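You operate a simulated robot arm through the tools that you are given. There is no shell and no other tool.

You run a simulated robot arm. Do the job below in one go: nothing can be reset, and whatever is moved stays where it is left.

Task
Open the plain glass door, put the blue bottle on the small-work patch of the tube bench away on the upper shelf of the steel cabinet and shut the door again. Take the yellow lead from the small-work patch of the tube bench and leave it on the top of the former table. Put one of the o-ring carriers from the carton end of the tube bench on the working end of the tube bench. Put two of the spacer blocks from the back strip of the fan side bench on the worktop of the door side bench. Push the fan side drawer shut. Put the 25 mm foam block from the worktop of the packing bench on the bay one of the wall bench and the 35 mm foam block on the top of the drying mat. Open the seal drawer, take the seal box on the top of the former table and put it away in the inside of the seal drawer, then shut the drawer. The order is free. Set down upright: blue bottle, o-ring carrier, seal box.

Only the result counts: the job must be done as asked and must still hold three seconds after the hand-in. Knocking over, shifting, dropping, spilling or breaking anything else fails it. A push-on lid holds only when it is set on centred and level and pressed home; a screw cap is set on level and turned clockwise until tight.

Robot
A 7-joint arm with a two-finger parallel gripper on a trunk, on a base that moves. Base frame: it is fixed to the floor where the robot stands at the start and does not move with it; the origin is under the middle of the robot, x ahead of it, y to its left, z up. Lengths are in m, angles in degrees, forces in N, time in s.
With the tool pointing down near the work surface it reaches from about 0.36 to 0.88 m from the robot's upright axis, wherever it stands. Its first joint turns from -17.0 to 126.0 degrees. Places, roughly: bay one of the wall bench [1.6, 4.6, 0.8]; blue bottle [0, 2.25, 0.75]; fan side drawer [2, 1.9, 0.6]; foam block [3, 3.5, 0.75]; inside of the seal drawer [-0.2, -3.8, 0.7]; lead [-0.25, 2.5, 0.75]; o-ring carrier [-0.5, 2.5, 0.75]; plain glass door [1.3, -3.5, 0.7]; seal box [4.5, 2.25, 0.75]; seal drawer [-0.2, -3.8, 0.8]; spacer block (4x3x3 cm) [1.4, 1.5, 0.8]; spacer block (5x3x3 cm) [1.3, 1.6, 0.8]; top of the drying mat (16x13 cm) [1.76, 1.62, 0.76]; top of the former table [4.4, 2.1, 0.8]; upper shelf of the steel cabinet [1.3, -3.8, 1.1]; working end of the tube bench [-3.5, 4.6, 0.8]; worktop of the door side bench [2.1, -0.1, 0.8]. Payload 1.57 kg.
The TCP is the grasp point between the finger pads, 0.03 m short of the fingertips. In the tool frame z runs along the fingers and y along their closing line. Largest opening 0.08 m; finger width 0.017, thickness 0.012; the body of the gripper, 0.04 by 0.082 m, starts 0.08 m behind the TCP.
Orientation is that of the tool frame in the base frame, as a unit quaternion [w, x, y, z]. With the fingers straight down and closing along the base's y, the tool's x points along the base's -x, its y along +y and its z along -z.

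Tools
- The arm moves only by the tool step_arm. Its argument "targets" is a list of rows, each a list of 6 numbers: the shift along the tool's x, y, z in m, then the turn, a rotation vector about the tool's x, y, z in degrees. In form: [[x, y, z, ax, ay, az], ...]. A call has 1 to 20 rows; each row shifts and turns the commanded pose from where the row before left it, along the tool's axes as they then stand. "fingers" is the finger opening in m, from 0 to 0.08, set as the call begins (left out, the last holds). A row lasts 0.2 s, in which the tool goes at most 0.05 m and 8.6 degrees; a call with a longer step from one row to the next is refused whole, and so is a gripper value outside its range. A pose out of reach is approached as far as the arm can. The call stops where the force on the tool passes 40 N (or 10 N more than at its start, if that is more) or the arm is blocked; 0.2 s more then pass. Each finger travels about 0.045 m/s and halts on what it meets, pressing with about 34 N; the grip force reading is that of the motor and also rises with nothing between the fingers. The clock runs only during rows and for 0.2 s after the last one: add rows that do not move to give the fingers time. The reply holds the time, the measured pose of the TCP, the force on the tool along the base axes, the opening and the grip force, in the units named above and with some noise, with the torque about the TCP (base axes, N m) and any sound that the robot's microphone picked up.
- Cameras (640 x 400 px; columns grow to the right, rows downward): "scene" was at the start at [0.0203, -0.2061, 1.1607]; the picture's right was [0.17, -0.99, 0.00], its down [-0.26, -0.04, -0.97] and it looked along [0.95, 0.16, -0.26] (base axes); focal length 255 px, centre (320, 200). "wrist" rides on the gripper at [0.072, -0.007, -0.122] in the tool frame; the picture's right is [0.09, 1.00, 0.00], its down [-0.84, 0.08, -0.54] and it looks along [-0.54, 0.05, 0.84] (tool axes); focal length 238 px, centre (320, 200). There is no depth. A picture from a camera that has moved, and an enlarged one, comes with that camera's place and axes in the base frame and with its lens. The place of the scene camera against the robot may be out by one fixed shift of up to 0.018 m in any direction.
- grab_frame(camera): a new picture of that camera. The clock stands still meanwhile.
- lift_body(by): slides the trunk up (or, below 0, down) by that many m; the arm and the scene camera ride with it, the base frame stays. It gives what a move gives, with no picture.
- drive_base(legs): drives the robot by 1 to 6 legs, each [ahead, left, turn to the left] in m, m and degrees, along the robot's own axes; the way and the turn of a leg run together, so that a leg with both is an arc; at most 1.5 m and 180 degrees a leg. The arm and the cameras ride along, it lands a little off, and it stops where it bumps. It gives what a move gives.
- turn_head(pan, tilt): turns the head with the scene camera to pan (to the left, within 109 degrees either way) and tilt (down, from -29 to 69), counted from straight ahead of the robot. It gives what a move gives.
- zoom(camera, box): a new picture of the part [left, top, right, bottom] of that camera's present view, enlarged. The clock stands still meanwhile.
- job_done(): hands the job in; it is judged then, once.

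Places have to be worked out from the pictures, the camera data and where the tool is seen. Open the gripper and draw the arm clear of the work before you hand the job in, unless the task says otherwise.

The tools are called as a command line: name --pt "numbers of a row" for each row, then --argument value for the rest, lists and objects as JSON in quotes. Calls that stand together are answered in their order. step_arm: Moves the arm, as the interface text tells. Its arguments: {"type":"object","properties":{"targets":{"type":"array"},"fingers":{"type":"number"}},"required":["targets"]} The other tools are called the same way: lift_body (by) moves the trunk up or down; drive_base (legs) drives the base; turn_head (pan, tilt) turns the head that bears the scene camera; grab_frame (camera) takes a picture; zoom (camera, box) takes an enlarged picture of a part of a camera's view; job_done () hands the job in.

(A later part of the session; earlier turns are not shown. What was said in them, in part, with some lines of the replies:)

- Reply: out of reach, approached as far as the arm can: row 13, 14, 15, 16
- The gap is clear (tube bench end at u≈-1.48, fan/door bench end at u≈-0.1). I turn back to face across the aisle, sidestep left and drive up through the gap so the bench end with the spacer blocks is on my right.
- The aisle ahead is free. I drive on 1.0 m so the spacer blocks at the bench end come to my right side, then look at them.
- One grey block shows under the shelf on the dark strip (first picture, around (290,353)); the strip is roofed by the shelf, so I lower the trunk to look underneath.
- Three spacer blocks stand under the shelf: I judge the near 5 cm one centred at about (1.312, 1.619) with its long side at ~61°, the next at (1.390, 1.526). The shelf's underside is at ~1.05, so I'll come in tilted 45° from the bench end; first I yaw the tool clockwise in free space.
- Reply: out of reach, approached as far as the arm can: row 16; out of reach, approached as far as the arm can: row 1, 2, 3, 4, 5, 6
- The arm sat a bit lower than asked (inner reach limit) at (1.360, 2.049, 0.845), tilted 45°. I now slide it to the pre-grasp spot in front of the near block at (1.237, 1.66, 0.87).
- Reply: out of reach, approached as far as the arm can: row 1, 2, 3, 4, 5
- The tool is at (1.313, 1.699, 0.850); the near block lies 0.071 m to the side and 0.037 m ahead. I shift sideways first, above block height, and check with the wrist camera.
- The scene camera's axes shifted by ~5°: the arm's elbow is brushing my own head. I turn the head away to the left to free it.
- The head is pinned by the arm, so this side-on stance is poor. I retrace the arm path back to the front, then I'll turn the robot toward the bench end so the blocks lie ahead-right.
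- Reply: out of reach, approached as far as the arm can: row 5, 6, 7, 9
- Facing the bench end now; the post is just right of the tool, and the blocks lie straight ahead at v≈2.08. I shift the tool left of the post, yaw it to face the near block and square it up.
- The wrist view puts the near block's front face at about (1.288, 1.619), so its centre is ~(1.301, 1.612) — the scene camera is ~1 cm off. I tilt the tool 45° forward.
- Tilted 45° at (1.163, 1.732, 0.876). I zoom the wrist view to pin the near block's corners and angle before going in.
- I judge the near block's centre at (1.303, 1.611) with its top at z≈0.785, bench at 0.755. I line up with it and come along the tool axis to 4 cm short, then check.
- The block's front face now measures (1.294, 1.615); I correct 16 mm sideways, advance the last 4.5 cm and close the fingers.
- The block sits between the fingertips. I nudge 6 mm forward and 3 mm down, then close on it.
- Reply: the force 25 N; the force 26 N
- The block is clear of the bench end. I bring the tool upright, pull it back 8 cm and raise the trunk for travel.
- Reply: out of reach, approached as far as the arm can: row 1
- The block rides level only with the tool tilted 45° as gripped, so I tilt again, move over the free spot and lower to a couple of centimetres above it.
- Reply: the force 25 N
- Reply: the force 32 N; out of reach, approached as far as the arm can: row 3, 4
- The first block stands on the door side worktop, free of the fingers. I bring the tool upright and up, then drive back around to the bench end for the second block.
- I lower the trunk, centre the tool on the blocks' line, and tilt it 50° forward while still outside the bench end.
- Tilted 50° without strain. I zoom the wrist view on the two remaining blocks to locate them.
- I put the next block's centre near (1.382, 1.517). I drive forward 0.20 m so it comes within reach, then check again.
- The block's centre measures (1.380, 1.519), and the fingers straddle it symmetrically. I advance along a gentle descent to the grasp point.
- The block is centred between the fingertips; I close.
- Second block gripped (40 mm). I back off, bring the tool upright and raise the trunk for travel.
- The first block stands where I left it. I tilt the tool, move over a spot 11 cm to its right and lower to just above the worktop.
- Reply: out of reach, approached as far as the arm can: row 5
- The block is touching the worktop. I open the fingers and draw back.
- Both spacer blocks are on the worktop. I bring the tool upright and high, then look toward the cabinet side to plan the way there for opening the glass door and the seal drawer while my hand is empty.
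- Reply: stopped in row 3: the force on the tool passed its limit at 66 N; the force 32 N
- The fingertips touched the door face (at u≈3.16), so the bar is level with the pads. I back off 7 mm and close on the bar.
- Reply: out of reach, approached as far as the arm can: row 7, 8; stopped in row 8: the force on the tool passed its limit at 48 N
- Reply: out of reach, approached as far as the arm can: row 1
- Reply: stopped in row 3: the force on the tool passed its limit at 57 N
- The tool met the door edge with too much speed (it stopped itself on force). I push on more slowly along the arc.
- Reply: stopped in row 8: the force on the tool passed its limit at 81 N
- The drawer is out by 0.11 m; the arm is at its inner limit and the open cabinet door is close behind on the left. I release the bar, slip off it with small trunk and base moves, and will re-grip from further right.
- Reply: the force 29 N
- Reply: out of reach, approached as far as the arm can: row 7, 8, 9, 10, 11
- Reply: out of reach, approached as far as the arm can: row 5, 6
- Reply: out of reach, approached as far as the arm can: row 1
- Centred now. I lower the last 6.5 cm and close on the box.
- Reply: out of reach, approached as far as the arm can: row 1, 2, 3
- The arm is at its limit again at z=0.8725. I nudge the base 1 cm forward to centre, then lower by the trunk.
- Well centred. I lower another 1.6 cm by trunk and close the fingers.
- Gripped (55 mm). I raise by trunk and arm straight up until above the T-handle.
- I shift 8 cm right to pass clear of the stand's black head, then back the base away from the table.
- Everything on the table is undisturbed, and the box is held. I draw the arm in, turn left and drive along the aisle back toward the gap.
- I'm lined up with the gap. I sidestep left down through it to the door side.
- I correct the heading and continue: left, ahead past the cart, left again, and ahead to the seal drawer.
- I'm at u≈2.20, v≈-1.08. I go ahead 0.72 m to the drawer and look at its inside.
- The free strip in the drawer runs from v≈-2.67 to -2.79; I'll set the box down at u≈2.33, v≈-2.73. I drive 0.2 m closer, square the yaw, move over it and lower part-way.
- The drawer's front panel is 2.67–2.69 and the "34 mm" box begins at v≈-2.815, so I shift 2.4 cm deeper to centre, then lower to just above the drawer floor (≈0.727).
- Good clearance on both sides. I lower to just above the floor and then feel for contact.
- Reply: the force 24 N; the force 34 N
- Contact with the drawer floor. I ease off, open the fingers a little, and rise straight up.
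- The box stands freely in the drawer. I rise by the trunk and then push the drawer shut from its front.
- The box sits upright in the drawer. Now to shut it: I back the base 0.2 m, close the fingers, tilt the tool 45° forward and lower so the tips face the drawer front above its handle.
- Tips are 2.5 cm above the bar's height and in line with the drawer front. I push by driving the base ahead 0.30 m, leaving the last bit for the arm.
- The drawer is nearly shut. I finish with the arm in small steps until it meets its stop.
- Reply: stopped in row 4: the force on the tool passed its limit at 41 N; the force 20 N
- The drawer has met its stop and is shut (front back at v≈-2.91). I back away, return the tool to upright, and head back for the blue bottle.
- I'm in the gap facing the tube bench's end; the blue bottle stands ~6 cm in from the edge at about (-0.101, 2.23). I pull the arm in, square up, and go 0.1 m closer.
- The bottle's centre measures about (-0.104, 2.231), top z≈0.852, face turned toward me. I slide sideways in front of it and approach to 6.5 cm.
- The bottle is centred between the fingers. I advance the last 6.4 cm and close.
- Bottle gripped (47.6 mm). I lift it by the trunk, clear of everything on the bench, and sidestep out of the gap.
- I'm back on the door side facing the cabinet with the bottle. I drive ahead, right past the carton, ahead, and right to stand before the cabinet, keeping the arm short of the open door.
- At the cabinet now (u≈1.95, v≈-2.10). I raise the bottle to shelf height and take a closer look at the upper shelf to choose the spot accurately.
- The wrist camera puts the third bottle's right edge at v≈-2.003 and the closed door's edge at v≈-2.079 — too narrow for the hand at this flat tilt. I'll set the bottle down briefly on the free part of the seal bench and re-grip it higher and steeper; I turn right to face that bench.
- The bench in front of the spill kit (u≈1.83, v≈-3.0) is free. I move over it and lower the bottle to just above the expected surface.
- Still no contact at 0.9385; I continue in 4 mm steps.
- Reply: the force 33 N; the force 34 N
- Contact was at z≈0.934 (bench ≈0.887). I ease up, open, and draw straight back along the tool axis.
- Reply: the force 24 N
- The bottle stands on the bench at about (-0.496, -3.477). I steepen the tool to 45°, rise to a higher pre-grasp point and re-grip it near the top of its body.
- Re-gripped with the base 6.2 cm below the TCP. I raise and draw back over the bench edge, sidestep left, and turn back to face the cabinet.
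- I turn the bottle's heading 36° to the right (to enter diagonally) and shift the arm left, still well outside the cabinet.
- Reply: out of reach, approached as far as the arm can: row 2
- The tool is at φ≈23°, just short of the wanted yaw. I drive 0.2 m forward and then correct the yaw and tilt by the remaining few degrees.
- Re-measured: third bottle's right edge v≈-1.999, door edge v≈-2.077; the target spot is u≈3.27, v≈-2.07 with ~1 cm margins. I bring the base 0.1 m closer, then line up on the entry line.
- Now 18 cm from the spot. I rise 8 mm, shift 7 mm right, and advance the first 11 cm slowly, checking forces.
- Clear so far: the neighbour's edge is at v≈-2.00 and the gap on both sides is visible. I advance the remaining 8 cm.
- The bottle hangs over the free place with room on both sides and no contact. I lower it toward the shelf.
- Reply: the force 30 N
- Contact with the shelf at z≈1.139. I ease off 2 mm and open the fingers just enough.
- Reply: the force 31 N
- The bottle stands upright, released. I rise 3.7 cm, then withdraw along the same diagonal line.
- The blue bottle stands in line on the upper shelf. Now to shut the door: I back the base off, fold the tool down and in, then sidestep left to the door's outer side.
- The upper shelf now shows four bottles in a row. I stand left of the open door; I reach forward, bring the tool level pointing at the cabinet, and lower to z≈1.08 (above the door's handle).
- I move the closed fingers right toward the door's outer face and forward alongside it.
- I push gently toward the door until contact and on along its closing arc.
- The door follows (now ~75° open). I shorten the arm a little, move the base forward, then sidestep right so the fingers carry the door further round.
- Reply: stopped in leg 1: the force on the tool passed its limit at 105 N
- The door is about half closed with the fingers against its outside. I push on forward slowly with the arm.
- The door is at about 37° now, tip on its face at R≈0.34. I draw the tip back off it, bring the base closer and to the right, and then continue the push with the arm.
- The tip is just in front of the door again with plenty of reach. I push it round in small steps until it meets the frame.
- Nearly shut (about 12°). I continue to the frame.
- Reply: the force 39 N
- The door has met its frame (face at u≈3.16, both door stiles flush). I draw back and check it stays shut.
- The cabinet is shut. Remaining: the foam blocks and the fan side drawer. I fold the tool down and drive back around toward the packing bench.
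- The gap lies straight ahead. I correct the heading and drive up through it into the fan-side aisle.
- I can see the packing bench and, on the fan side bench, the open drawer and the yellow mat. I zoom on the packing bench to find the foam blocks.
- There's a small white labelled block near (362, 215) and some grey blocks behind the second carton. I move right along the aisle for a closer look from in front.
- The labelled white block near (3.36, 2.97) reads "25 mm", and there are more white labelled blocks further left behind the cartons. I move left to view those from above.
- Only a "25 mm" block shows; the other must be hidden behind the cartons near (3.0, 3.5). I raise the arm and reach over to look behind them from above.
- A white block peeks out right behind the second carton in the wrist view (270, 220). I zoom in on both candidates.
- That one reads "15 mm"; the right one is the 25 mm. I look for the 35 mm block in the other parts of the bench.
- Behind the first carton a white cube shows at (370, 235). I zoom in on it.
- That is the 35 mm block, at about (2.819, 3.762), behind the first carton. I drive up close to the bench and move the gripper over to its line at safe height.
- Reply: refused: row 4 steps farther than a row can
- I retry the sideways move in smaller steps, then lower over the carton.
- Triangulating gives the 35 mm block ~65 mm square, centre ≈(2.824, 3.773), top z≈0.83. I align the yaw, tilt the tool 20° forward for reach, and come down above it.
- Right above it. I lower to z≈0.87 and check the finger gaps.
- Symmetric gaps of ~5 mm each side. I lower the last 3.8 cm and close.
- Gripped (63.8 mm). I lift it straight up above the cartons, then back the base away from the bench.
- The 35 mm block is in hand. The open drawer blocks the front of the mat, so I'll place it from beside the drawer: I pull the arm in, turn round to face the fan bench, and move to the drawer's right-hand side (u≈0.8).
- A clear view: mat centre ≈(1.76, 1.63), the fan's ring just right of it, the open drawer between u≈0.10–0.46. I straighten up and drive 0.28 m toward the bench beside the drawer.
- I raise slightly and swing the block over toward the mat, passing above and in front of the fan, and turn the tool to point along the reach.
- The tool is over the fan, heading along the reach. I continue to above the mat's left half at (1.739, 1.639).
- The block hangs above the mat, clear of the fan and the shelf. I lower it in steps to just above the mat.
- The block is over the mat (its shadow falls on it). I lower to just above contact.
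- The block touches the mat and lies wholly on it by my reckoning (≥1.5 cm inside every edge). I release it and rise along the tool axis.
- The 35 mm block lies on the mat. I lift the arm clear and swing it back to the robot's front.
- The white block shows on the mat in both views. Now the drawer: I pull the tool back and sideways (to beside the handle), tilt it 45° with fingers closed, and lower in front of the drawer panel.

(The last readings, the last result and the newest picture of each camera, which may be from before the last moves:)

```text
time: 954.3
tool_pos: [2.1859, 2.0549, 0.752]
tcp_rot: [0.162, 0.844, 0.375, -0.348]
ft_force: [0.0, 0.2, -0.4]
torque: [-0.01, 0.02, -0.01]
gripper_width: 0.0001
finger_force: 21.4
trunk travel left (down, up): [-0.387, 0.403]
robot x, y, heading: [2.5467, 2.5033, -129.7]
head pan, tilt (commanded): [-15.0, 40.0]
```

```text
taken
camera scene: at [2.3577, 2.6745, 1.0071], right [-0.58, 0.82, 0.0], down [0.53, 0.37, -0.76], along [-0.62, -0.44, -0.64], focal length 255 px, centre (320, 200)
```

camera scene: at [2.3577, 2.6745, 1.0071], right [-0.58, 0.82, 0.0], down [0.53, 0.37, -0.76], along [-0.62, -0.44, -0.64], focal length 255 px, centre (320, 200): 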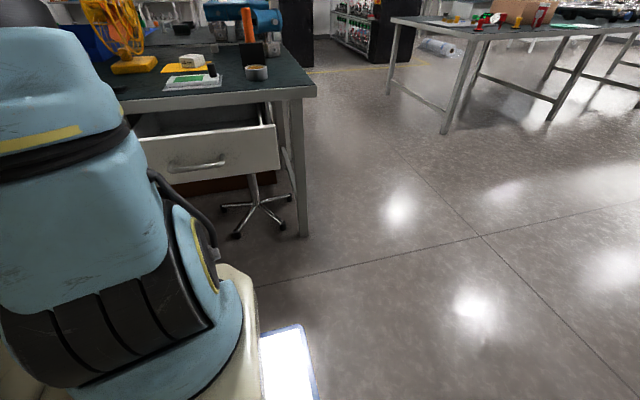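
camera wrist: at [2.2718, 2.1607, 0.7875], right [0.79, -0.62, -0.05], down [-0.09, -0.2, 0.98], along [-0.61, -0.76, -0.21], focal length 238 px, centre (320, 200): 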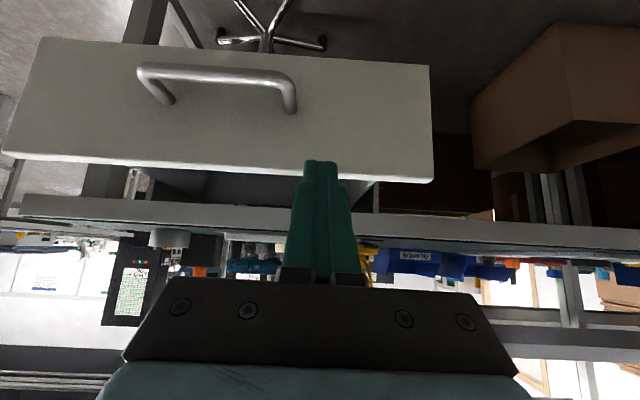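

The panel spans z≈0.60–0.72, u≈0.10–0.49, handle u≈0.22–0.36. I shift 3 cm right of the handle's end, lower 6 cm, and push forward gently.

step_arm --pt "0 0.03 0 0 0 0" --pt "0 0 0 0 0 0"

lift_body --by -0.06

step_arm --pt "-0.0085 0 0.0085 0 0 0" --pt "-0.0085 0 0.0085 0 0 0" --pt "-0.0085 0 0.0085 0 0 0" --pt "-0.0085 0 0.0085 0 0 0" --pt "-0.0085 0 0.0085 0 0 0" --pt "-0.0085 0 0.0085 0 0 0" --pt "-0.0085 0 0.0085 0 0 0" --pt "-0.0085 0 0.0085 0 0 0" --pt "-0.0085 0 0.0085 0 0 0" --pt "-0.0085 0 0.0085 0 0 0" --pt "-0.0085 0 0.0085 0 0 0" --pt "-0.0085 0 0.0085 0 0 0"

grab_frame --camera "wrist"

grab_frame --camera "scene"

```text
time: 955.1
tool_pos: [2.1785, 2.0547, 0.745]
tcp_rot: [0.139, 0.857, 0.351, -0.35]
ft_force: [-0.2, -0.1, 0.0]
torque: [0.06, -0.03, 0.02]
gripper_width: 0.0
finger_force: 21.1
trunk travel left (down, up): [-0.387, 0.403]
robot x, y, heading: [2.5496, 2.5031, -129.7]
head pan, tilt (commanded): [-15.0, 40.0]
stopped in row 2: the arm was blocked; the commanded pose is now the measured one
```

```text
time: 956.1
tool_pos: [2.178, 2.0508, 0.6874]
tcp_rot: [0.141, 0.857, 0.349, -0.352]
ft_force: [-0.4, 0.4, -0.1]
torque: [-0.01, -0.02, 0.0]
gripper_width: 0.0001
finger_force: 20.8
trunk travel left (down, up): [-0.327, 0.463]
robot x, y, heading: [2.5504, 2.5076, -130.0]
head pan, tilt (commanded): [-15.0, 40.0]
```

```text
time: 958.7
tool_pos: [2.0887, 1.9444, 0.6868]
tcp_rot: [0.143, 0.852, 0.359, -0.352]
ft_force: [0.1, 0.8, 0.0]
torque: [0.01, -0.05, 0.0]
gripper_width: 0.0001
finger_force: 20.8
trunk travel left (down, up): [-0.327, 0.463]
robot x, y, heading: [2.5501, 2.5024, -129.7]
head pan, tilt (commanded): [-15.0, 40.0]
```

```text
taken
camera wrist: at [2.1792, 2.0458, 0.7231], right [0.76, -0.65, -0.07], down [-0.09, -0.21, 0.97], along [-0.65, -0.73, -0.22], focal length 238 px, centre (320, 200)
```

wrist: 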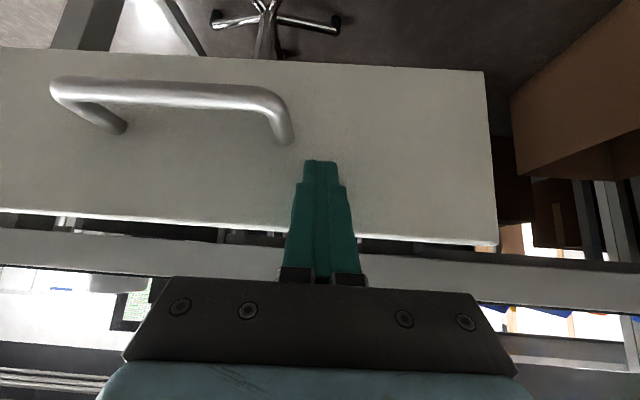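

```text
taken
camera scene: at [2.3609, 2.6735, 0.9481], right [-0.58, 0.82, 0.0], down [0.53, 0.37, -0.77], along [-0.63, -0.44, -0.64], focal length 255 px, centre (320, 200)
```

scene: 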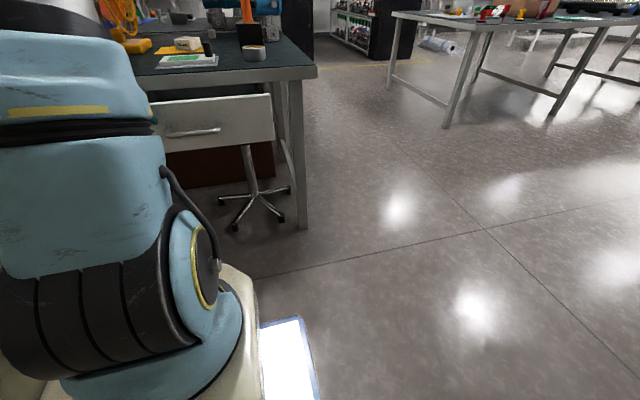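

The drawer is sliding in. I continue in small steps until it meets its stop.

step_arm --pt "-0.0057 0 0.0057 0 0 0" --pt "-0.0057 0 0.0057 0 0 0" --pt "-0.0057 0 0.0057 0 0 0" --pt "-0.0057 0 0.0057 0 0 0" --pt "-0.0042 0 0.0042 0 0 0" --pt "-0.0042 0 0.0042 0 0 0" --pt "-0.0042 0 0.0042 0 0 0" --pt "-0.0042 0 0.0042 0 0 0" --pt "0 0 0 0 0 0"

grab_frame --camera "wrist"

```text
time: 960.7
tool_pos: [2.0489, 1.9038, 0.686]
tcp_rot: [0.143, 0.853, 0.358, -0.351]
ft_force: [0.5, 0.8, -0.1]
torque: [0.02, 0.05, 0.02]
gripper_width: 0.0001
finger_force: 21.6
trunk travel left (down, up): [-0.327, 0.463]
robot x, y, heading: [2.5482, 2.506, -129.7]
head pan, tilt (commanded): [-15.0, 40.0]
```

```text
taken
camera wrist: at [2.1402, 2.0064, 0.7227], right [0.76, -0.65, -0.07], down [-0.09, -0.21, 0.97], along [-0.65, -0.73, -0.22], focal length 238 px, centre (320, 200)
```

wrist: 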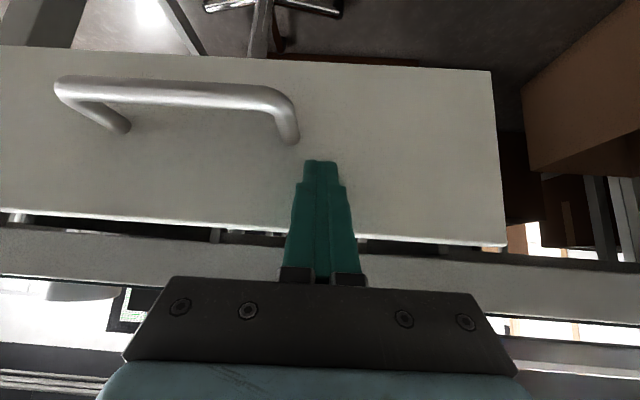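

Not at the stop yet; I keep pushing in small steps.

step_arm --pt "-0.0042 0 0.0042 0 0 0" --pt "-0.0042 0 0.0042 0 0 0" --pt "-0.0042 0 0.0042 0 0 0" --pt "-0.0042 0 0.0042 0 0 0" --pt "-0.0042 0 0.0042 0 0 0" --pt "-0.0042 0 0.0042 0 0 0" --pt "-0.0042 0 0.0042 0 0 0" --pt "-0.0042 0 0.0042 0 0 0" --pt "0 0 0 0 0 0"

grab_frame --camera "wrist"

grab_frame --camera "scene"

```text
time: 962.7
tool_pos: [2.0171, 1.8694, 0.6858]
tcp_rot: [0.144, 0.853, 0.359, -0.351]
ft_force: [0.5, 0.3, 0.6]
torque: [0.01, -0.02, -0.01]
gripper_width: 0.0
finger_force: 21.6
trunk travel left (down, up): [-0.327, 0.463]
robot x, y, heading: [2.5473, 2.5063, -129.7]
head pan, tilt (commanded): [-15.0, 40.0]
```

```text
taken
camera wrist: at [2.107, 1.9724, 0.7223], right [0.76, -0.65, -0.07], down [-0.09, -0.21, 0.97], along [-0.65, -0.73, -0.22], focal length 238 px, centre (320, 200)
```

wrist: 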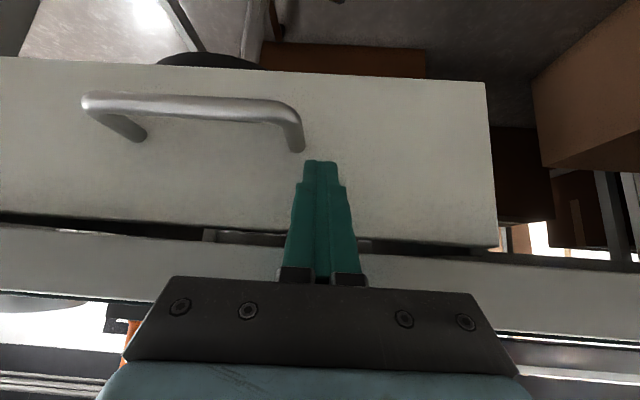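

```text
taken
camera scene: at [2.3609, 2.6735, 0.9481], right [-0.58, 0.82, 0.0], down [0.53, 0.37, -0.77], along [-0.63, -0.44, -0.64], focal length 255 px, centre (320, 200)
```

scene: 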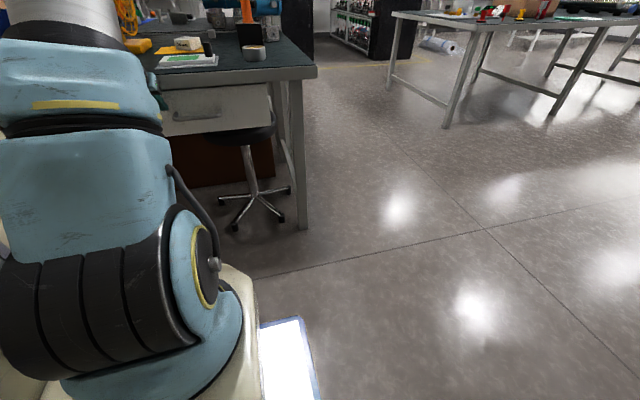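

Still moving freely, a few centimetres to go. I continue.

step_arm --pt "-0.0042 0 0.0042 0 0 0" --pt "-0.0042 0 0.0042 0 0 0" --pt "-0.0042 0 0.0042 0 0 0" --pt "-0.0042 0 0.0042 0 0 0" --pt "-0.0042 0 0.0042 0 0 0" --pt "-0.0042 0 0.0042 0 0 0" --pt "-0.0042 0 0.0042 0 0 0" --pt "-0.0042 0 0.0042 0 0 0" --pt "0 0 0 0 0 0"

grab_frame --camera "wrist"

grab_frame --camera "scene"

```text
time: 963.5
tool_pos: [2.008, 1.8612, 0.6855]
tcp_rot: [0.142, 0.854, 0.36, -0.348]
ft_force: [10.3, 15.4, 10.0]
torque: [0.02, 0.04, -0.02]
gripper_width: 0.0001
finger_force: 21.1
trunk travel left (down, up): [-0.327, 0.463]
robot x, y, heading: [2.5487, 2.5064, -129.7]
head pan, tilt (commanded): [-15.0, 40.0]
stopped in row 3: the force on the tool passed its limit at 54 N (the readings are from after the stop); the commanded pose is now the measured one
```

```text
taken
camera wrist: at [2.0984, 1.9632, 0.7226], right [0.76, -0.65, -0.07], down [-0.09, -0.22, 0.97], along [-0.65, -0.73, -0.22], focal length 238 px, centre (320, 200)
```

wrist: 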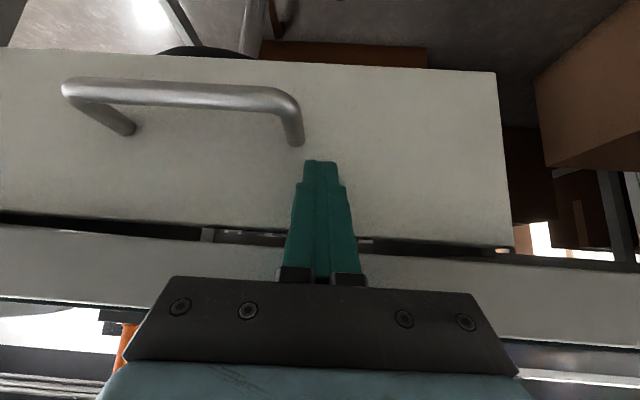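

```text
taken
camera scene: at [2.3616, 2.6745, 0.9483], right [-0.58, 0.82, 0.0], down [0.53, 0.37, -0.77], along [-0.63, -0.44, -0.64], focal length 255 px, centre (320, 200)
```

scene: 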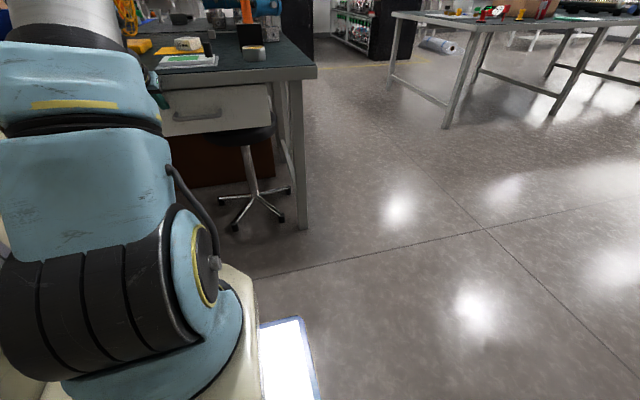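

The tool met a hard stop (54 N). I zoom to verify the drawer front is home against the bench.

zoom --camera "scene" --box '[130, 40, 330, 165]'

step_arm --pt "0.0085 0 -0.0085 0 0 0" --pt "0.0212 0 -0.0212 0 0 0" --pt "0.0283 0 -0.0283 0 0 0" --pt "0.0283 0 -0.0283 0 0 0" --pt "0 0 0 0 0 0"

grab_frame --camera "wrist"

```text
3.20 times, centred on (230, 102) of scene
camera zoom: at [2.3616, 2.6745, 0.9483], right [-0.58, 0.82, 0.0], down [0.53, 0.37, -0.77], along [-0.63, -0.44, -0.64], focal length 816 px, centre (608, 512)
```

zoom: 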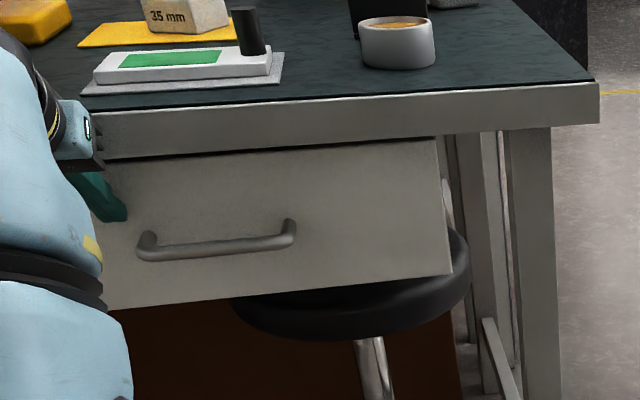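

```text
time: 964.7
tool_pos: [2.0921, 1.9478, 0.6847]
tcp_rot: [0.142, 0.854, 0.359, -0.35]
ft_force: [0.0, -0.5, 0.0]
torque: [0.02, 0.02, -0.01]
gripper_width: 0.0
finger_force: 21.4
trunk travel left (down, up): [-0.327, 0.463]
robot x, y, heading: [2.5436, 2.5039, -129.8]
head pan, tilt (commanded): [-15.0, 40.0]
```

```text
taken
camera wrist: at [2.1834, 2.0497, 0.7225], right [0.76, -0.65, -0.07], down [-0.09, -0.22, 0.97], along [-0.65, -0.73, -0.23], focal length 238 px, centre (320, 200)
```

wrist: 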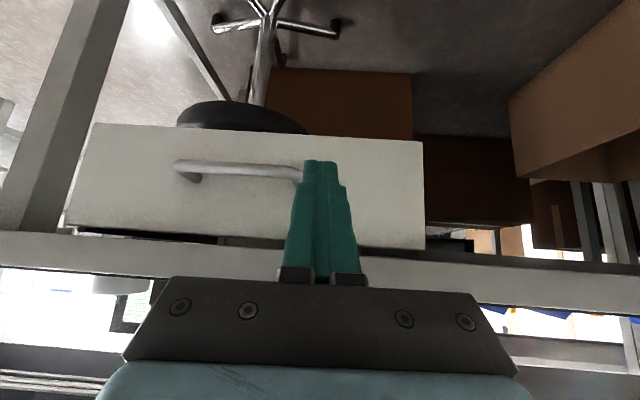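

The drawer front sits flush under the bench edge, and the "35 mm" block is on the mat. Now the last item: I raise and fold the arm, turn round, and go to the 25 mm block on the packing bench.

lift_body --by 0.4

step_arm --pt "0 0 0 0 7.5 0" --pt "0 0 0 0 7.5 0" --pt "0 0 0 0 7.5 0" --pt "0 0 0 0 7.5 0" --pt "0 0 0 0 7.5 0" --pt "0 0 0 0 7.5 0" --pt "0 0 -0.03 0 0 0" --fingers 0.08

drive_base --legs '[[0, 0, 90], [0, 0, 90.2], [0.15, -0.33, 0]]'

grab_frame --camera "wrist"

turn_head --pan -15 --tilt 35

grab_frame --camera "scene"

```text
time: 968.5
tool_pos: [2.0931, 1.9474, 1.0865]
tcp_rot: [0.143, 0.853, 0.36, -0.349]
ft_force: [0.3, 0.4, 0.1]
torque: [-0.03, 0.0, 0.0]
gripper_width: 0.0
finger_force: 21.2
trunk travel left (down, up): [-0.727, 0.063]
robot x, y, heading: [2.5483, 2.5079, -129.8]
head pan, tilt (commanded): [-15.0, 40.0]
```

```text
time: 970.1
tool_pos: [2.0921, 1.9487, 1.1141]
tcp_rot: [-0.006, 0.922, 0.387, 0.005]
ft_force: [-0.1, -0.4, -0.2]
torque: [0.03, -0.01, 0.0]
gripper_width: 0.0797
finger_force: 0.1
trunk travel left (down, up): [-0.727, 0.063]
robot x, y, heading: [2.5492, 2.5072, -129.7]
head pan, tilt (commanded): [-15.0, 40.0]
```

```text
time: 980.1
tool_pos: [3.3458, 2.9827, 1.1152]
tcp_rot: [-0.004, -0.395, 0.919, -0.005]
ft_force: [0.4, 0.0, 0.4]
torque: [-0.01, 0.01, -0.02]
gripper_width: 0.08
finger_force: 0.0
trunk travel left (down, up): [-0.727, 0.063]
robot x, y, heading: [2.8986, 2.4169, 51.2]
head pan, tilt (commanded): [-15.0, 40.0]
```

```text
taken
camera wrist: at [3.3011, 2.9278, 1.2376], right [-0.79, 0.62, -0.01], down [0.52, 0.67, 0.53], along [0.33, 0.41, -0.85], focal length 238 px, centre (320, 200)
```

wrist: 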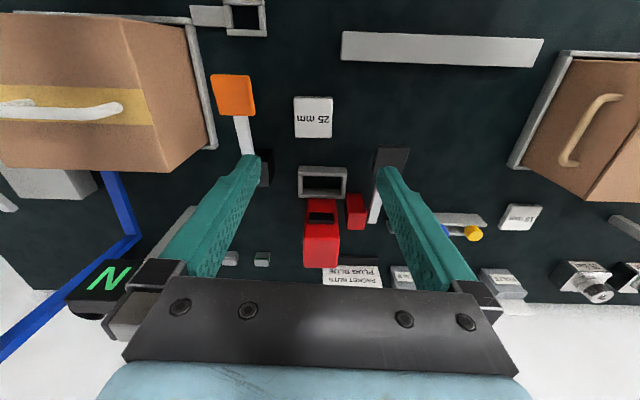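

```text
time: 980.8
tool_pos: [3.3466, 2.984, 1.1145]
tcp_rot: [-0.004, -0.395, 0.919, -0.006]
ft_force: [0.9, -0.2, 1.0]
torque: [-0.03, 0.01, 0.04]
gripper_width: 0.0801
finger_force: 0.0
trunk travel left (down, up): [-0.727, 0.063]
robot x, y, heading: [2.9024, 2.418, 51.3]
head pan, tilt (commanded): [-15.0, 35.0]
```

```text
taken
camera scene: at [3.1084, 2.2702, 1.3557], right [0.59, -0.81, 0.0], down [-0.46, -0.34, -0.82], along [0.66, 0.48, -0.57], focal length 255 px, centre (320, 200)
```

scene: 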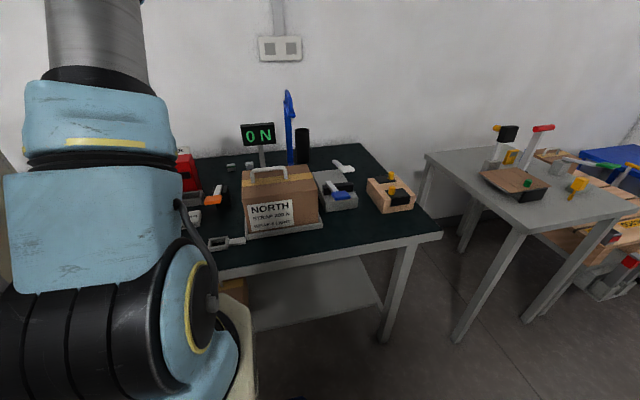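

The 25 mm block lies nearly under the gripper at (313, 117). I zoom in to get its pose.

zoom --camera "wrist" --box '[260, 70, 380, 160]'

```text
4.44 times, centred on (320, 115) of wrist
camera zoom: at [3.3011, 2.9278, 1.2376], right [-0.79, 0.62, -0.01], down [0.52, 0.67, 0.53], along [0.33, 0.41, -0.85], focal length 1059 px, centre (320, 578)
```

zoom: 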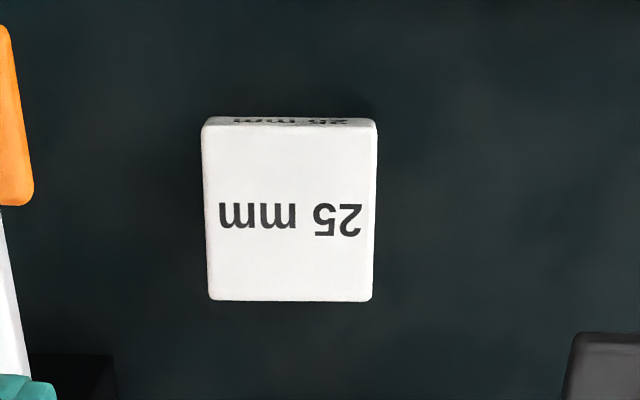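

Block centre ≈(3.372, 2.994), axis at ~52°, 64 mm square. I align and descend to just above it.

step_arm --pt "0 0 0 0 0 -5.8" --pt "-0.024 -0.014 0 0 0 0" --pt "0 0 0.045 0 0 0" --pt "0 0 0.045 0 0 0" --pt "0 0 0.045 0 0 0" --pt "0 0 0.045 0 0 0" --pt "0 0 0.045 0 0 0" --pt "0 0 0 0 0 0"

grab_frame --camera "wrist"

```text
time: 982.6
tool_pos: [3.3733, 2.9924, 0.8891]
tcp_rot: [-0.004, -0.441, 0.897, -0.006]
ft_force: [0.1, -0.4, -0.1]
torque: [0.0, 0.01, -0.03]
gripper_width: 0.0799
finger_force: 0.0
trunk travel left (down, up): [-0.727, 0.063]
robot x, y, heading: [2.8989, 2.4146, 51.5]
head pan, tilt (commanded): [-15.0, 35.0]
```

```text
taken
camera wrist: at [3.3336, 2.9316, 1.0123], right [-0.84, 0.54, -0.01], down [0.45, 0.72, 0.53], along [0.29, 0.45, -0.85], focal length 238 px, centre (320, 200)
```

wrist: 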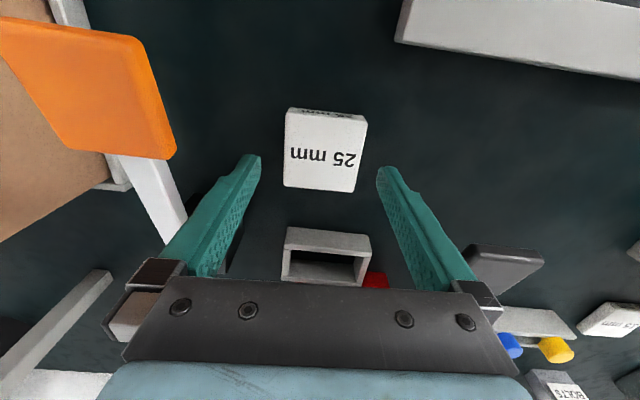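

Aligned (the camera's own 5° twist accounts for the slant). I lower 6 cm and close.

step_arm --pt "0 0.002 0.03 0 0 0" --pt "0 0 0.029 0 0 0" --pt "0 0 0 0 0 0"

step_arm --pt "0 0 0 0 0 0" --pt "0 0 0 0 0 0" --pt "0 0 0 0 0 0" --fingers 0

step_arm --pt "0 0 -0.02 0 0 0" --pt "0 0 -0.04 0 0 0" --pt "0 0 -0.045 0 0 0" --pt "0 0 -0.045 0 0 0" --pt "0 0 -0.045 0 0 0" --pt "0 0 -0.045 0 0 0"

grab_frame --camera "wrist"

```text
time: 983.4
tool_pos: [3.37, 2.9903, 0.8303]
tcp_rot: [-0.003, -0.441, 0.898, -0.005]
ft_force: [-0.7, 0.6, 2.1]
torque: [0.13, 0.09, 0.02]
gripper_width: 0.0798
finger_force: 0.1
trunk travel left (down, up): [-0.727, 0.063]
robot x, y, heading: [2.9041, 2.4162, 51.4]
head pan, tilt (commanded): [-15.0, 35.0]
```

```text
time: 984.2
tool_pos: [3.3703, 2.9911, 0.8306]
tcp_rot: [-0.003, -0.44, 0.898, -0.006]
ft_force: [0.1, 1.4, 1.4]
torque: [0.05, 0.05, -0.01]
gripper_width: 0.0634
finger_force: 31.8
trunk travel left (down, up): [-0.727, 0.063]
robot x, y, heading: [2.9012, 2.4159, 51.1]
head pan, tilt (commanded): [-15.0, 35.0]
```

```text
time: 985.6
tool_pos: [3.3702, 2.9944, 1.0697]
tcp_rot: [-0.005, -0.442, 0.897, -0.006]
ft_force: [0.5, 0.5, -0.2]
torque: [-0.01, 0.02, 0.02]
gripper_width: 0.0633
finger_force: 34.3
trunk travel left (down, up): [-0.727, 0.063]
robot x, y, heading: [2.8966, 2.4135, 51.0]
head pan, tilt (commanded): [-15.0, 35.0]
```

```text
taken
camera wrist: at [3.331, 2.9345, 1.193], right [-0.84, 0.54, -0.01], down [0.45, 0.72, 0.53], along [0.29, 0.44, -0.85], focal length 238 px, centre (320, 200)
```

wrist: 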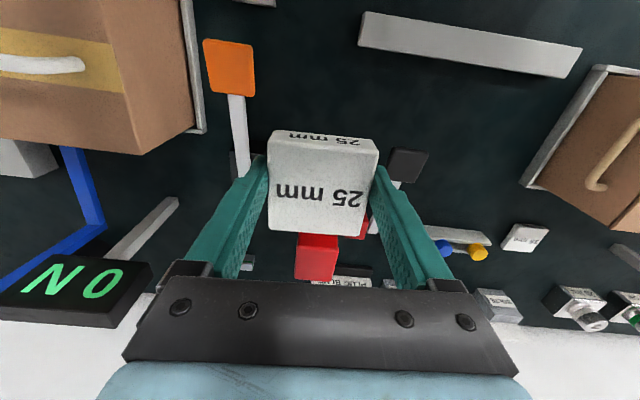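

The 25 mm block is in hand. I raise, draw in, back off from the bench, and sidestep left along the aisle to the wall bench.

lift_body --by 0.06

drive_base --legs '[[-0.25, 0, -0.8], [0, 1.2, 0], [0, 1.2, 0]]'

turn_head --pan -10 --tilt 30

grab_frame --camera "scene"

grab_frame --camera "wrist"

```text
time: 986.6
tool_pos: [3.3705, 2.9939, 1.1294]
tcp_rot: [-0.005, -0.44, 0.898, -0.006]
ft_force: [0.3, -0.3, -0.3]
torque: [-0.01, 0.02, -0.03]
gripper_width: 0.0631
finger_force: 33.5
trunk travel left (down, up): [-0.787, 0.003]
robot x, y, heading: [2.8992, 2.4181, 51.2]
head pan, tilt (commanded): [-15.0, 35.0]
```

```text
time: 999.7
tool_pos: [1.3684, 4.3187, 1.1311]
tcp_rot: [-0.006, -0.437, 0.899, -0.007]
ft_force: [0.4, 0.6, 0.0]
torque: [0.02, 0.01, -0.01]
gripper_width: 0.0634
finger_force: 34.0
trunk travel left (down, up): [-0.787, 0.003]
robot x, y, heading: [0.8955, 3.7423, 50.6]
head pan, tilt (commanded): [-15.0, 35.0]
```

```text
time: 1000.4
tool_pos: [1.3666, 4.3181, 1.13]
tcp_rot: [-0.004, -0.437, 0.899, -0.006]
ft_force: [0.3, 1.1, -0.2]
torque: [0.0, 0.0, -0.03]
gripper_width: 0.0632
finger_force: 33.8
trunk travel left (down, up): [-0.787, 0.003]
robot x, y, heading: [0.892, 3.7451, 51.0]
head pan, tilt (commanded): [-10.0, 30.0]
```

```text
taken
camera scene: at [1.0983, 3.6046, 1.4235], right [0.65, -0.76, 0.0], down [-0.38, -0.33, -0.87], along [0.66, 0.56, -0.5], focal length 255 px, centre (320, 200)
```

scene: 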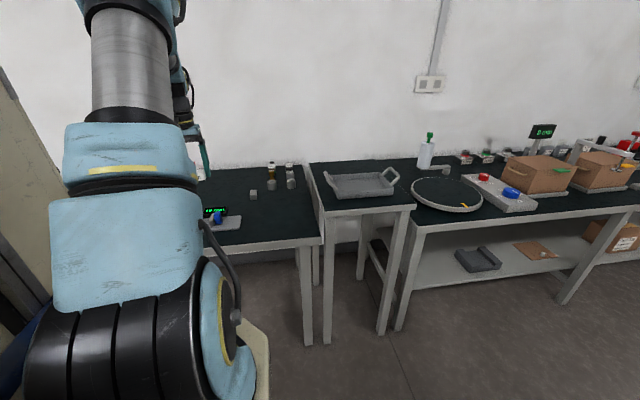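

```text
taken
camera wrist: at [1.3287, 4.2595, 1.253], right [-0.84, 0.54, -0.01], down [0.46, 0.71, 0.53], along [0.29, 0.44, -0.85], focal length 238 px, centre (320, 200)
```

wrist: 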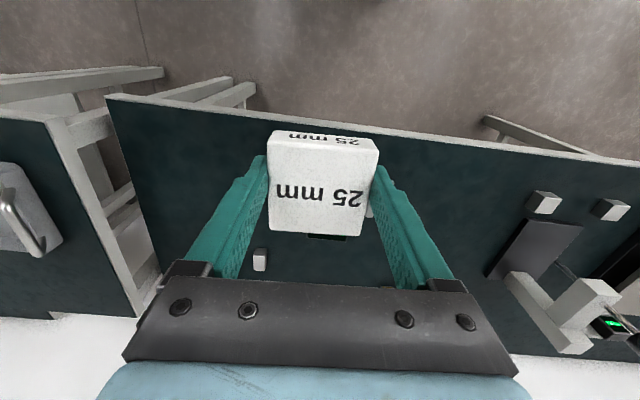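

I'm in front of the wall bench's bay one (centre about u≈-1.69, v≈4.57). I zoom to see what stands there.

zoom --camera "scene" --box '[190, 130, 350, 250]'

turn_head --pan 20 --tilt 30

grab_frame --camera "scene"

```text
3.33 times, centred on (270, 190) of scene
camera zoom: at [1.0983, 3.6046, 1.4235], right [0.65, -0.76, 0.0], down [-0.38, -0.33, -0.87], along [0.66, 0.56, -0.5], focal length 850 px, centre (487, 233)
```

zoom: 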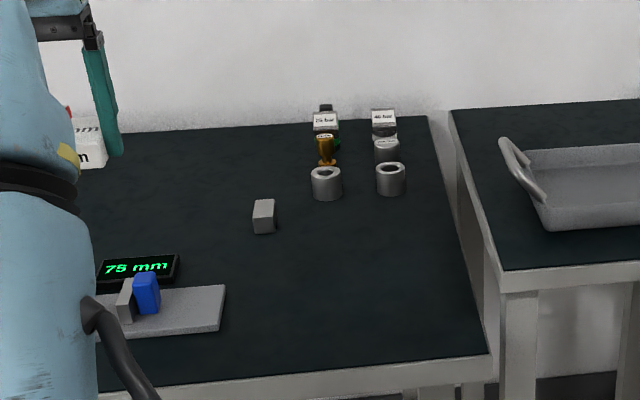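

```text
time: 1001.3
tool_pos: [1.3682, 4.3188, 1.1292]
tcp_rot: [-0.005, -0.436, 0.9, -0.006]
ft_force: [-0.1, -0.2, -0.4]
torque: [-0.01, 0.0, 0.0]
gripper_width: 0.063
finger_force: 34.1
trunk travel left (down, up): [-0.787, 0.003]
robot x, y, heading: [0.8942, 3.7447, 50.6]
head pan, tilt (commanded): [20.0, 30.0]
```

```text
taken
camera scene: at [1.0597, 3.6309, 1.4235], right [0.94, -0.33, 0.0], down [-0.17, -0.47, -0.87], along [0.29, 0.82, -0.5], focal length 255 px, centre (320, 200)
```

scene: 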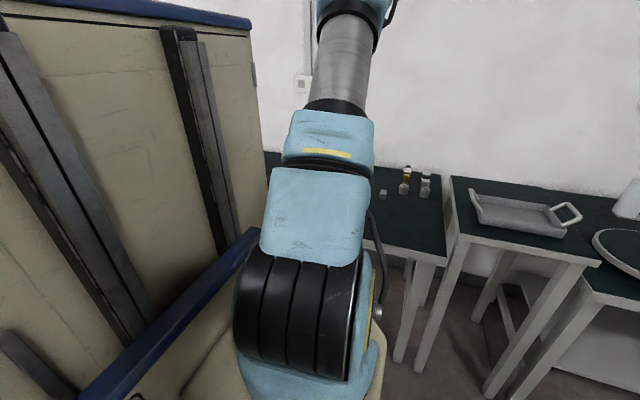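

The bench's right part is free between the "75 mm" plate, the grey block and the end: I choose u≈-1.48, v≈4.42 (about (1.669, 4.354)). I move the base so the block hangs over it and look.

drive_base --legs '[[0, -0.21, 0], [0.217, 0, 0]]'

lift_body --by -0.15

grab_frame --camera "wrist"

turn_head --pan -5 --tilt 35

grab_frame --camera "scene"

```text
time: 1004.2
tool_pos: [1.667, 4.3542, 1.1295]
tcp_rot: [-0.003, -0.438, 0.899, -0.006]
ft_force: [0.4, -0.1, -0.5]
torque: [-0.02, 0.01, 0.01]
gripper_width: 0.0632
finger_force: 34.0
trunk travel left (down, up): [-0.787, 0.003]
robot x, y, heading: [1.1943, 3.7796, 50.7]
head pan, tilt (commanded): [20.0, 30.0]
```

```text
time: 1006.0
tool_pos: [1.6664, 4.3545, 0.9798]
tcp_rot: [-0.005, -0.437, 0.899, -0.006]
ft_force: [-0.2, 0.4, -0.5]
torque: [-0.04, 0.01, -0.01]
gripper_width: 0.0633
finger_force: 33.8
trunk travel left (down, up): [-0.637, 0.153]
robot x, y, heading: [1.1913, 3.7839, 50.8]
head pan, tilt (commanded): [20.0, 30.0]
```

```text
taken
camera wrist: at [1.6269, 4.2955, 1.1031], right [-0.84, 0.54, -0.01], down [0.46, 0.71, 0.53], along [0.29, 0.44, -0.85], focal length 238 px, centre (320, 200)
```

wrist: 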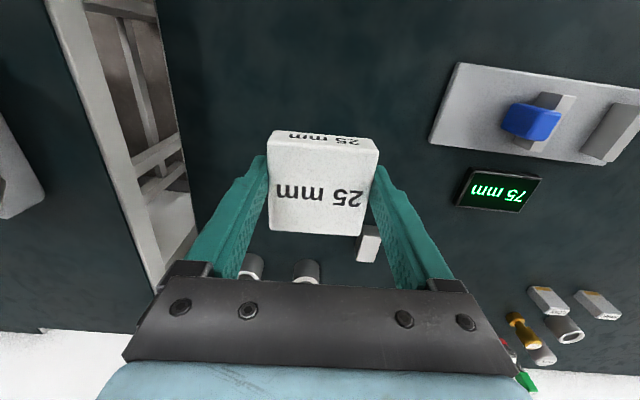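

```text
time: 1006.9
tool_pos: [1.6663, 4.3536, 0.9793]
tcp_rot: [-0.006, -0.437, 0.899, -0.006]
ft_force: [-0.3, 0.4, -0.2]
torque: [0.04, 0.01, 0.0]
gripper_width: 0.0632
finger_force: 33.9
trunk travel left (down, up): [-0.637, 0.153]
robot x, y, heading: [1.193, 3.7817, 50.5]
head pan, tilt (commanded): [-5.0, 35.0]
```

```text
taken
camera scene: at [1.39, 3.6445, 1.2657], right [0.72, -0.7, 0.0], down [-0.4, -0.41, -0.82], along [0.57, 0.59, -0.57], focal length 255 px, centre (320, 200)
```

scene: 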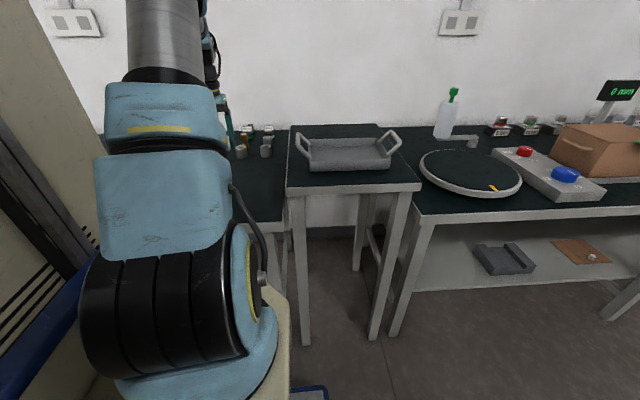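

The spot below is bare worktop. I lower toward it, then feel for contact.

lift_body --by -0.1

grab_frame --camera "wrist"

step_arm --pt "0 0 0.02 0 0 0" --pt "0 0 0.015 0 0 0" --pt "0 0 0 0 0 0"

```text
time: 1008.2
tool_pos: [1.6662, 4.3559, 0.8797]
tcp_rot: [-0.005, -0.438, 0.899, -0.006]
ft_force: [-0.2, 0.5, -0.7]
torque: [-0.01, 0.01, 0.01]
gripper_width: 0.0633
finger_force: 34.0
trunk travel left (down, up): [-0.537, 0.253]
robot x, y, heading: [1.1904, 3.7803, 50.8]
head pan, tilt (commanded): [-5.0, 35.0]
```

```text
taken
camera wrist: at [1.627, 4.2955, 1.0031], right [-0.84, 0.54, -0.01], down [0.46, 0.71, 0.53], along [0.29, 0.44, -0.85], focal length 238 px, centre (320, 200)
```

wrist: 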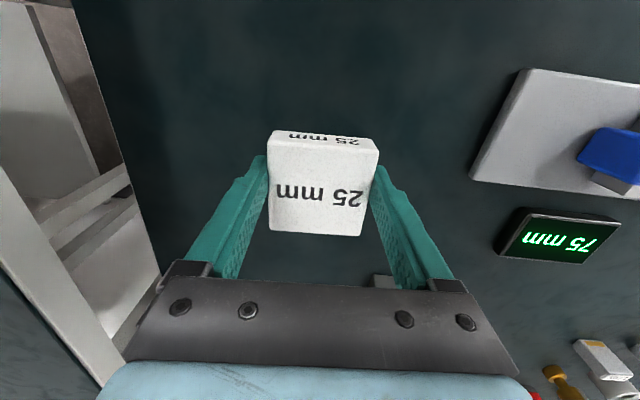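

```text
time: 1009.0
tool_pos: [1.6673, 4.3544, 0.8458]
tcp_rot: [-0.004, -0.437, 0.9, -0.006]
ft_force: [0.8, 0.4, 0.4]
torque: [0.0, -0.01, -0.01]
gripper_width: 0.0631
finger_force: 34.6
trunk travel left (down, up): [-0.537, 0.253]
robot x, y, heading: [1.19, 3.7813, 51.0]
head pan, tilt (commanded): [-5.0, 35.0]
```

step_arm --pt "0 0 0.005 0 0 0" --pt "0 0 0 0 0 0"

step_arm --pt "0 0 0.004 0 0 0" --pt "0 0 0 0 0 0"

step_arm --pt "0 0 0.004 0 0 0" --pt "0 0 0 0 0 0"

step_arm --pt "0 0 0.004 0 0 0" --pt "0 0 0 0 0 0"

```text
time: 1009.6
tool_pos: [1.6662, 4.3551, 0.841]
tcp_rot: [-0.004, -0.437, 0.899, -0.007]
ft_force: [-0.1, -0.1, -0.7]
torque: [0.0, -0.01, 0.01]
gripper_width: 0.0632
finger_force: 34.0
trunk travel left (down, up): [-0.537, 0.253]
robot x, y, heading: [1.1942, 3.7808, 50.9]
head pan, tilt (commanded): [-5.0, 35.0]
```

```text
time: 1010.2
tool_pos: [1.6656, 4.3534, 0.8358]
tcp_rot: [-0.005, -0.438, 0.899, -0.006]
ft_force: [0.1, 0.1, 0.3]
torque: [0.0, 0.03, 0.0]
gripper_width: 0.0632
finger_force: 34.5
trunk travel left (down, up): [-0.537, 0.253]
robot x, y, heading: [1.1922, 3.7831, 50.9]
head pan, tilt (commanded): [-5.0, 35.0]
```

```text
time: 1010.8
tool_pos: [1.6667, 4.3539, 0.8314]
tcp_rot: [-0.004, -0.438, 0.899, -0.006]
ft_force: [0.3, 0.2, -0.4]
torque: [0.01, -0.03, 0.01]
gripper_width: 0.0634
finger_force: 34.3
trunk travel left (down, up): [-0.537, 0.253]
robot x, y, heading: [1.1938, 3.7806, 51.1]
head pan, tilt (commanded): [-5.0, 35.0]
```

```text
time: 1011.4
tool_pos: [1.6659, 4.3548, 0.8293]
tcp_rot: [-0.004, -0.438, 0.899, -0.005]
ft_force: [-0.1, -4.2, 19.2]
torque: [0.34, 0.54, 0.13]
gripper_width: 0.0631
finger_force: 34.1
trunk travel left (down, up): [-0.537, 0.253]
robot x, y, heading: [1.1919, 3.7837, 50.8]
head pan, tilt (commanded): [-5.0, 35.0]
```

Contact at z≈0.83. I ease off, open the fingers and rise straight up.

step_arm --pt "0 0 -0.0012 0 0 0" --pt "0 0 0 0 0 0"

step_arm --pt "0 0 0 0 0 0" --pt "0 0 0 0 0 0" --pt "0 0 0 0 0 0" --fingers 0.08

step_arm --pt "0 0 -0.02 0 0 0" --pt "0 0 -0.04 0 0 0" --pt "0 0 -0.045 0 0 0" --pt "0 0 -0.045 0 0 0" --pt "0 0 -0.045 0 0 0"

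grab_frame --camera "wrist"

```text
time: 1012.0
tool_pos: [1.6661, 4.3541, 0.8304]
tcp_rot: [-0.004, -0.438, 0.899, -0.005]
ft_force: [1.5, -0.5, 19.3]
torque: [0.49, 0.44, -0.01]
gripper_width: 0.0631
finger_force: 33.9
trunk travel left (down, up): [-0.537, 0.253]
robot x, y, heading: [1.1949, 3.7812, 50.6]
head pan, tilt (commanded): [-5.0, 35.0]
```

```text
time: 1012.8
tool_pos: [1.6672, 4.354, 0.83]
tcp_rot: [-0.003, -0.437, 0.9, -0.006]
ft_force: [12.9, -7.4, 22.7]
torque: [0.46, 0.2, -0.28]
gripper_width: 0.0667
finger_force: 0.0
trunk travel left (down, up): [-0.537, 0.253]
robot x, y, heading: [1.1956, 3.7814, 50.8]
head pan, tilt (commanded): [-5.0, 35.0]
```

```text
time: 1014.0
tool_pos: [1.6684, 4.3569, 1.0244]
tcp_rot: [-0.004, -0.437, 0.899, -0.006]
ft_force: [-1.3, -0.3, 1.0]
torque: [-0.01, 0.0, -0.01]
gripper_width: 0.0801
finger_force: 0.1
trunk travel left (down, up): [-0.537, 0.253]
robot x, y, heading: [1.1935, 3.7815, 50.9]
head pan, tilt (commanded): [-5.0, 35.0]
```

```text
taken
camera wrist: at [1.6283, 4.2979, 1.1472], right [-0.84, 0.54, 0.0], down [0.46, 0.71, 0.53], along [0.29, 0.44, -0.85], focal length 238 px, centre (320, 200)
```

wrist: 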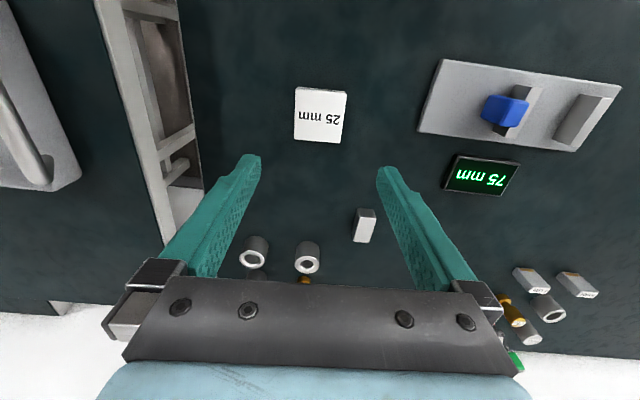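

The 25 mm block lies flat on bay one. All parts of the job are done; I draw the arm clear by raising and backing away, and take a last look.

lift_body --by 0.2

drive_base --legs '[[-0.3, 0, 0]]'

turn_head --pan -10 --tilt 25

grab_frame --camera "scene"

turn_head --pan -100 --tilt 20

grab_frame --camera "scene"

zoom --camera "scene" --box '[300, 120, 540, 280]'

```text
time: 1016.2
tool_pos: [1.668, 4.3571, 1.2237]
tcp_rot: [-0.004, -0.437, 0.899, -0.007]
ft_force: [0.6, 0.1, -1.0]
torque: [0.01, 0.03, -0.01]
gripper_width: 0.08
finger_force: 0.1
trunk travel left (down, up): [-0.737, 0.053]
robot x, y, heading: [1.1948, 3.7804, 50.9]
head pan, tilt (commanded): [-5.0, 35.0]
```

```text
time: 1018.2
tool_pos: [1.4789, 4.1262, 1.2239]
tcp_rot: [-0.005, -0.437, 0.899, -0.006]
ft_force: [-0.1, 0.0, 0.6]
torque: [0.01, -0.02, -0.01]
gripper_width: 0.0802
finger_force: 0.1
trunk travel left (down, up): [-0.737, 0.053]
robot x, y, heading: [1.0038, 3.5483, 51.0]
head pan, tilt (commanded): [-5.0, 35.0]
```

```text
time: 1018.9
tool_pos: [1.4793, 4.1246, 1.2239]
tcp_rot: [-0.005, -0.438, 0.899, -0.007]
ft_force: [0.3, 0.7, 2.0]
torque: [-0.03, -0.01, 0.04]
gripper_width: 0.0802
finger_force: 0.0
trunk travel left (down, up): [-0.737, 0.053]
robot x, y, heading: [1.0038, 3.5475, 50.7]
head pan, tilt (commanded): [-10.0, 25.0]
```

```text
taken
camera scene: at [1.2089, 3.4094, 1.3814], right [0.65, -0.76, 0.0], down [-0.32, -0.28, -0.91], along [0.69, 0.59, -0.42], focal length 255 px, centre (320, 200)
```

scene: 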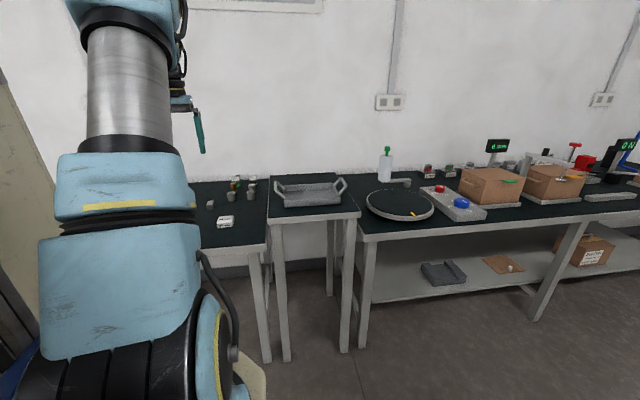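

```text
time: 1020.6
tool_pos: [1.4783, 4.125, 1.2249]
tcp_rot: [-0.004, -0.437, 0.899, -0.006]
ft_force: [0.6, 0.5, -0.1]
torque: [-0.01, -0.04, 0.02]
gripper_width: 0.0799
finger_force: 0.0
trunk travel left (down, up): [-0.737, 0.053]
robot x, y, heading: [1.0014, 3.5517, 50.9]
head pan, tilt (commanded): [-100.0, 20.0]
```

```text
taken
camera scene: at [1.2, 3.2788, 1.3895], right [-0.76, -0.65, 0.0], down [-0.22, 0.26, -0.94], along [0.61, -0.71, -0.34], focal length 255 px, centre (320, 200)
```

scene: 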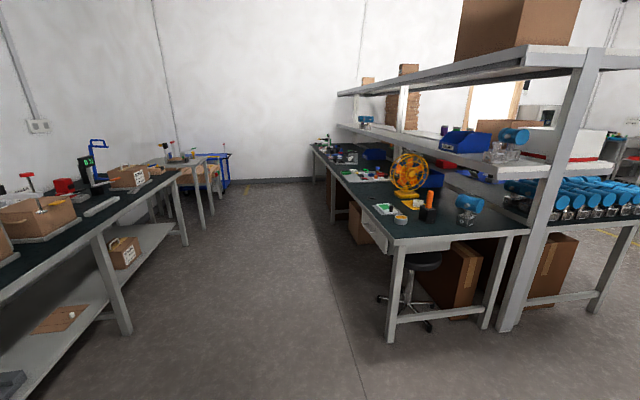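

```text
2.50 times, centred on (420, 200) of scene
camera zoom: at [1.2, 3.2788, 1.3895], right [-0.76, -0.65, 0.0], down [-0.22, 0.26, -0.94], along [0.61, -0.71, -0.34], focal length 638 px, centre (70, 200)
```

zoom: 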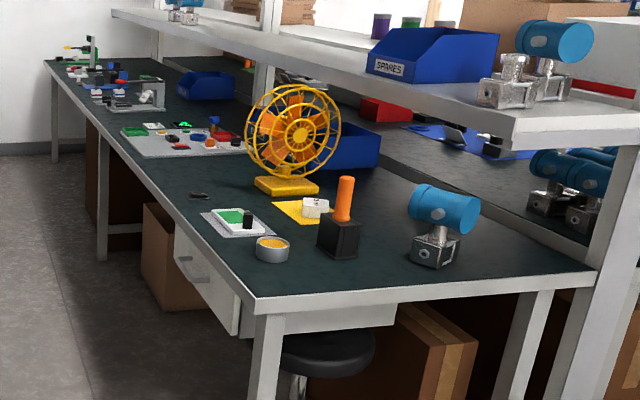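

Last views: the 25 mm block is on bay one, the 35 mm block is on the yellow mat, the fan side drawer is flush under the bench edge, and the gripper is open and clear. I hand in the job.

job_done

```text
The job is handed in.
```

I've handed the job in with every part carried out. I don't have the judge's result.

- **Blue bottle:** it stands upright on the upper shelf of the steel cabinet, beside the other three bottles. I pushed the plain glass door shut against its frame. Partway through, one push jammed on the door and read about 105 N. The bottles I could see afterwards were still upright.
- **Yellow lead:** it stands on the front part of the former table, and was still upright when I last saw it.
- **O-ring carrier:** I took the grey 40 mm one from the carton end. It stands upright near the front of the working end of the tube bench.
- **Spacer blocks:** one 5 cm block and one 4 cm block are on the worktop of the door side bench, between the angled hand tool and the white tile.
- **Fan side drawer:** I pushed it in until it hit a hard stop. The front sits just inside the bench edge.
- **Foam blocks:** the 25 mm block is on bay one of the wall bench, on bare worktop near its right end. The 35 mm block lies fully on the drying mat.
- **Seal box:** the 32 mm box stands upright in the seal drawer, in front of the two boxes already there. I pushed the drawer shut to its stop.

I put the bottle down once on the seal bench to get a better grip before placing it on the shelf. Nothing else I could see had been knocked or moved. The final check covered only the fan side benches, the packing bench and the wall bench. I did not go back to the spacer blocks, the cabinet or the seal drawer after finishing with them.
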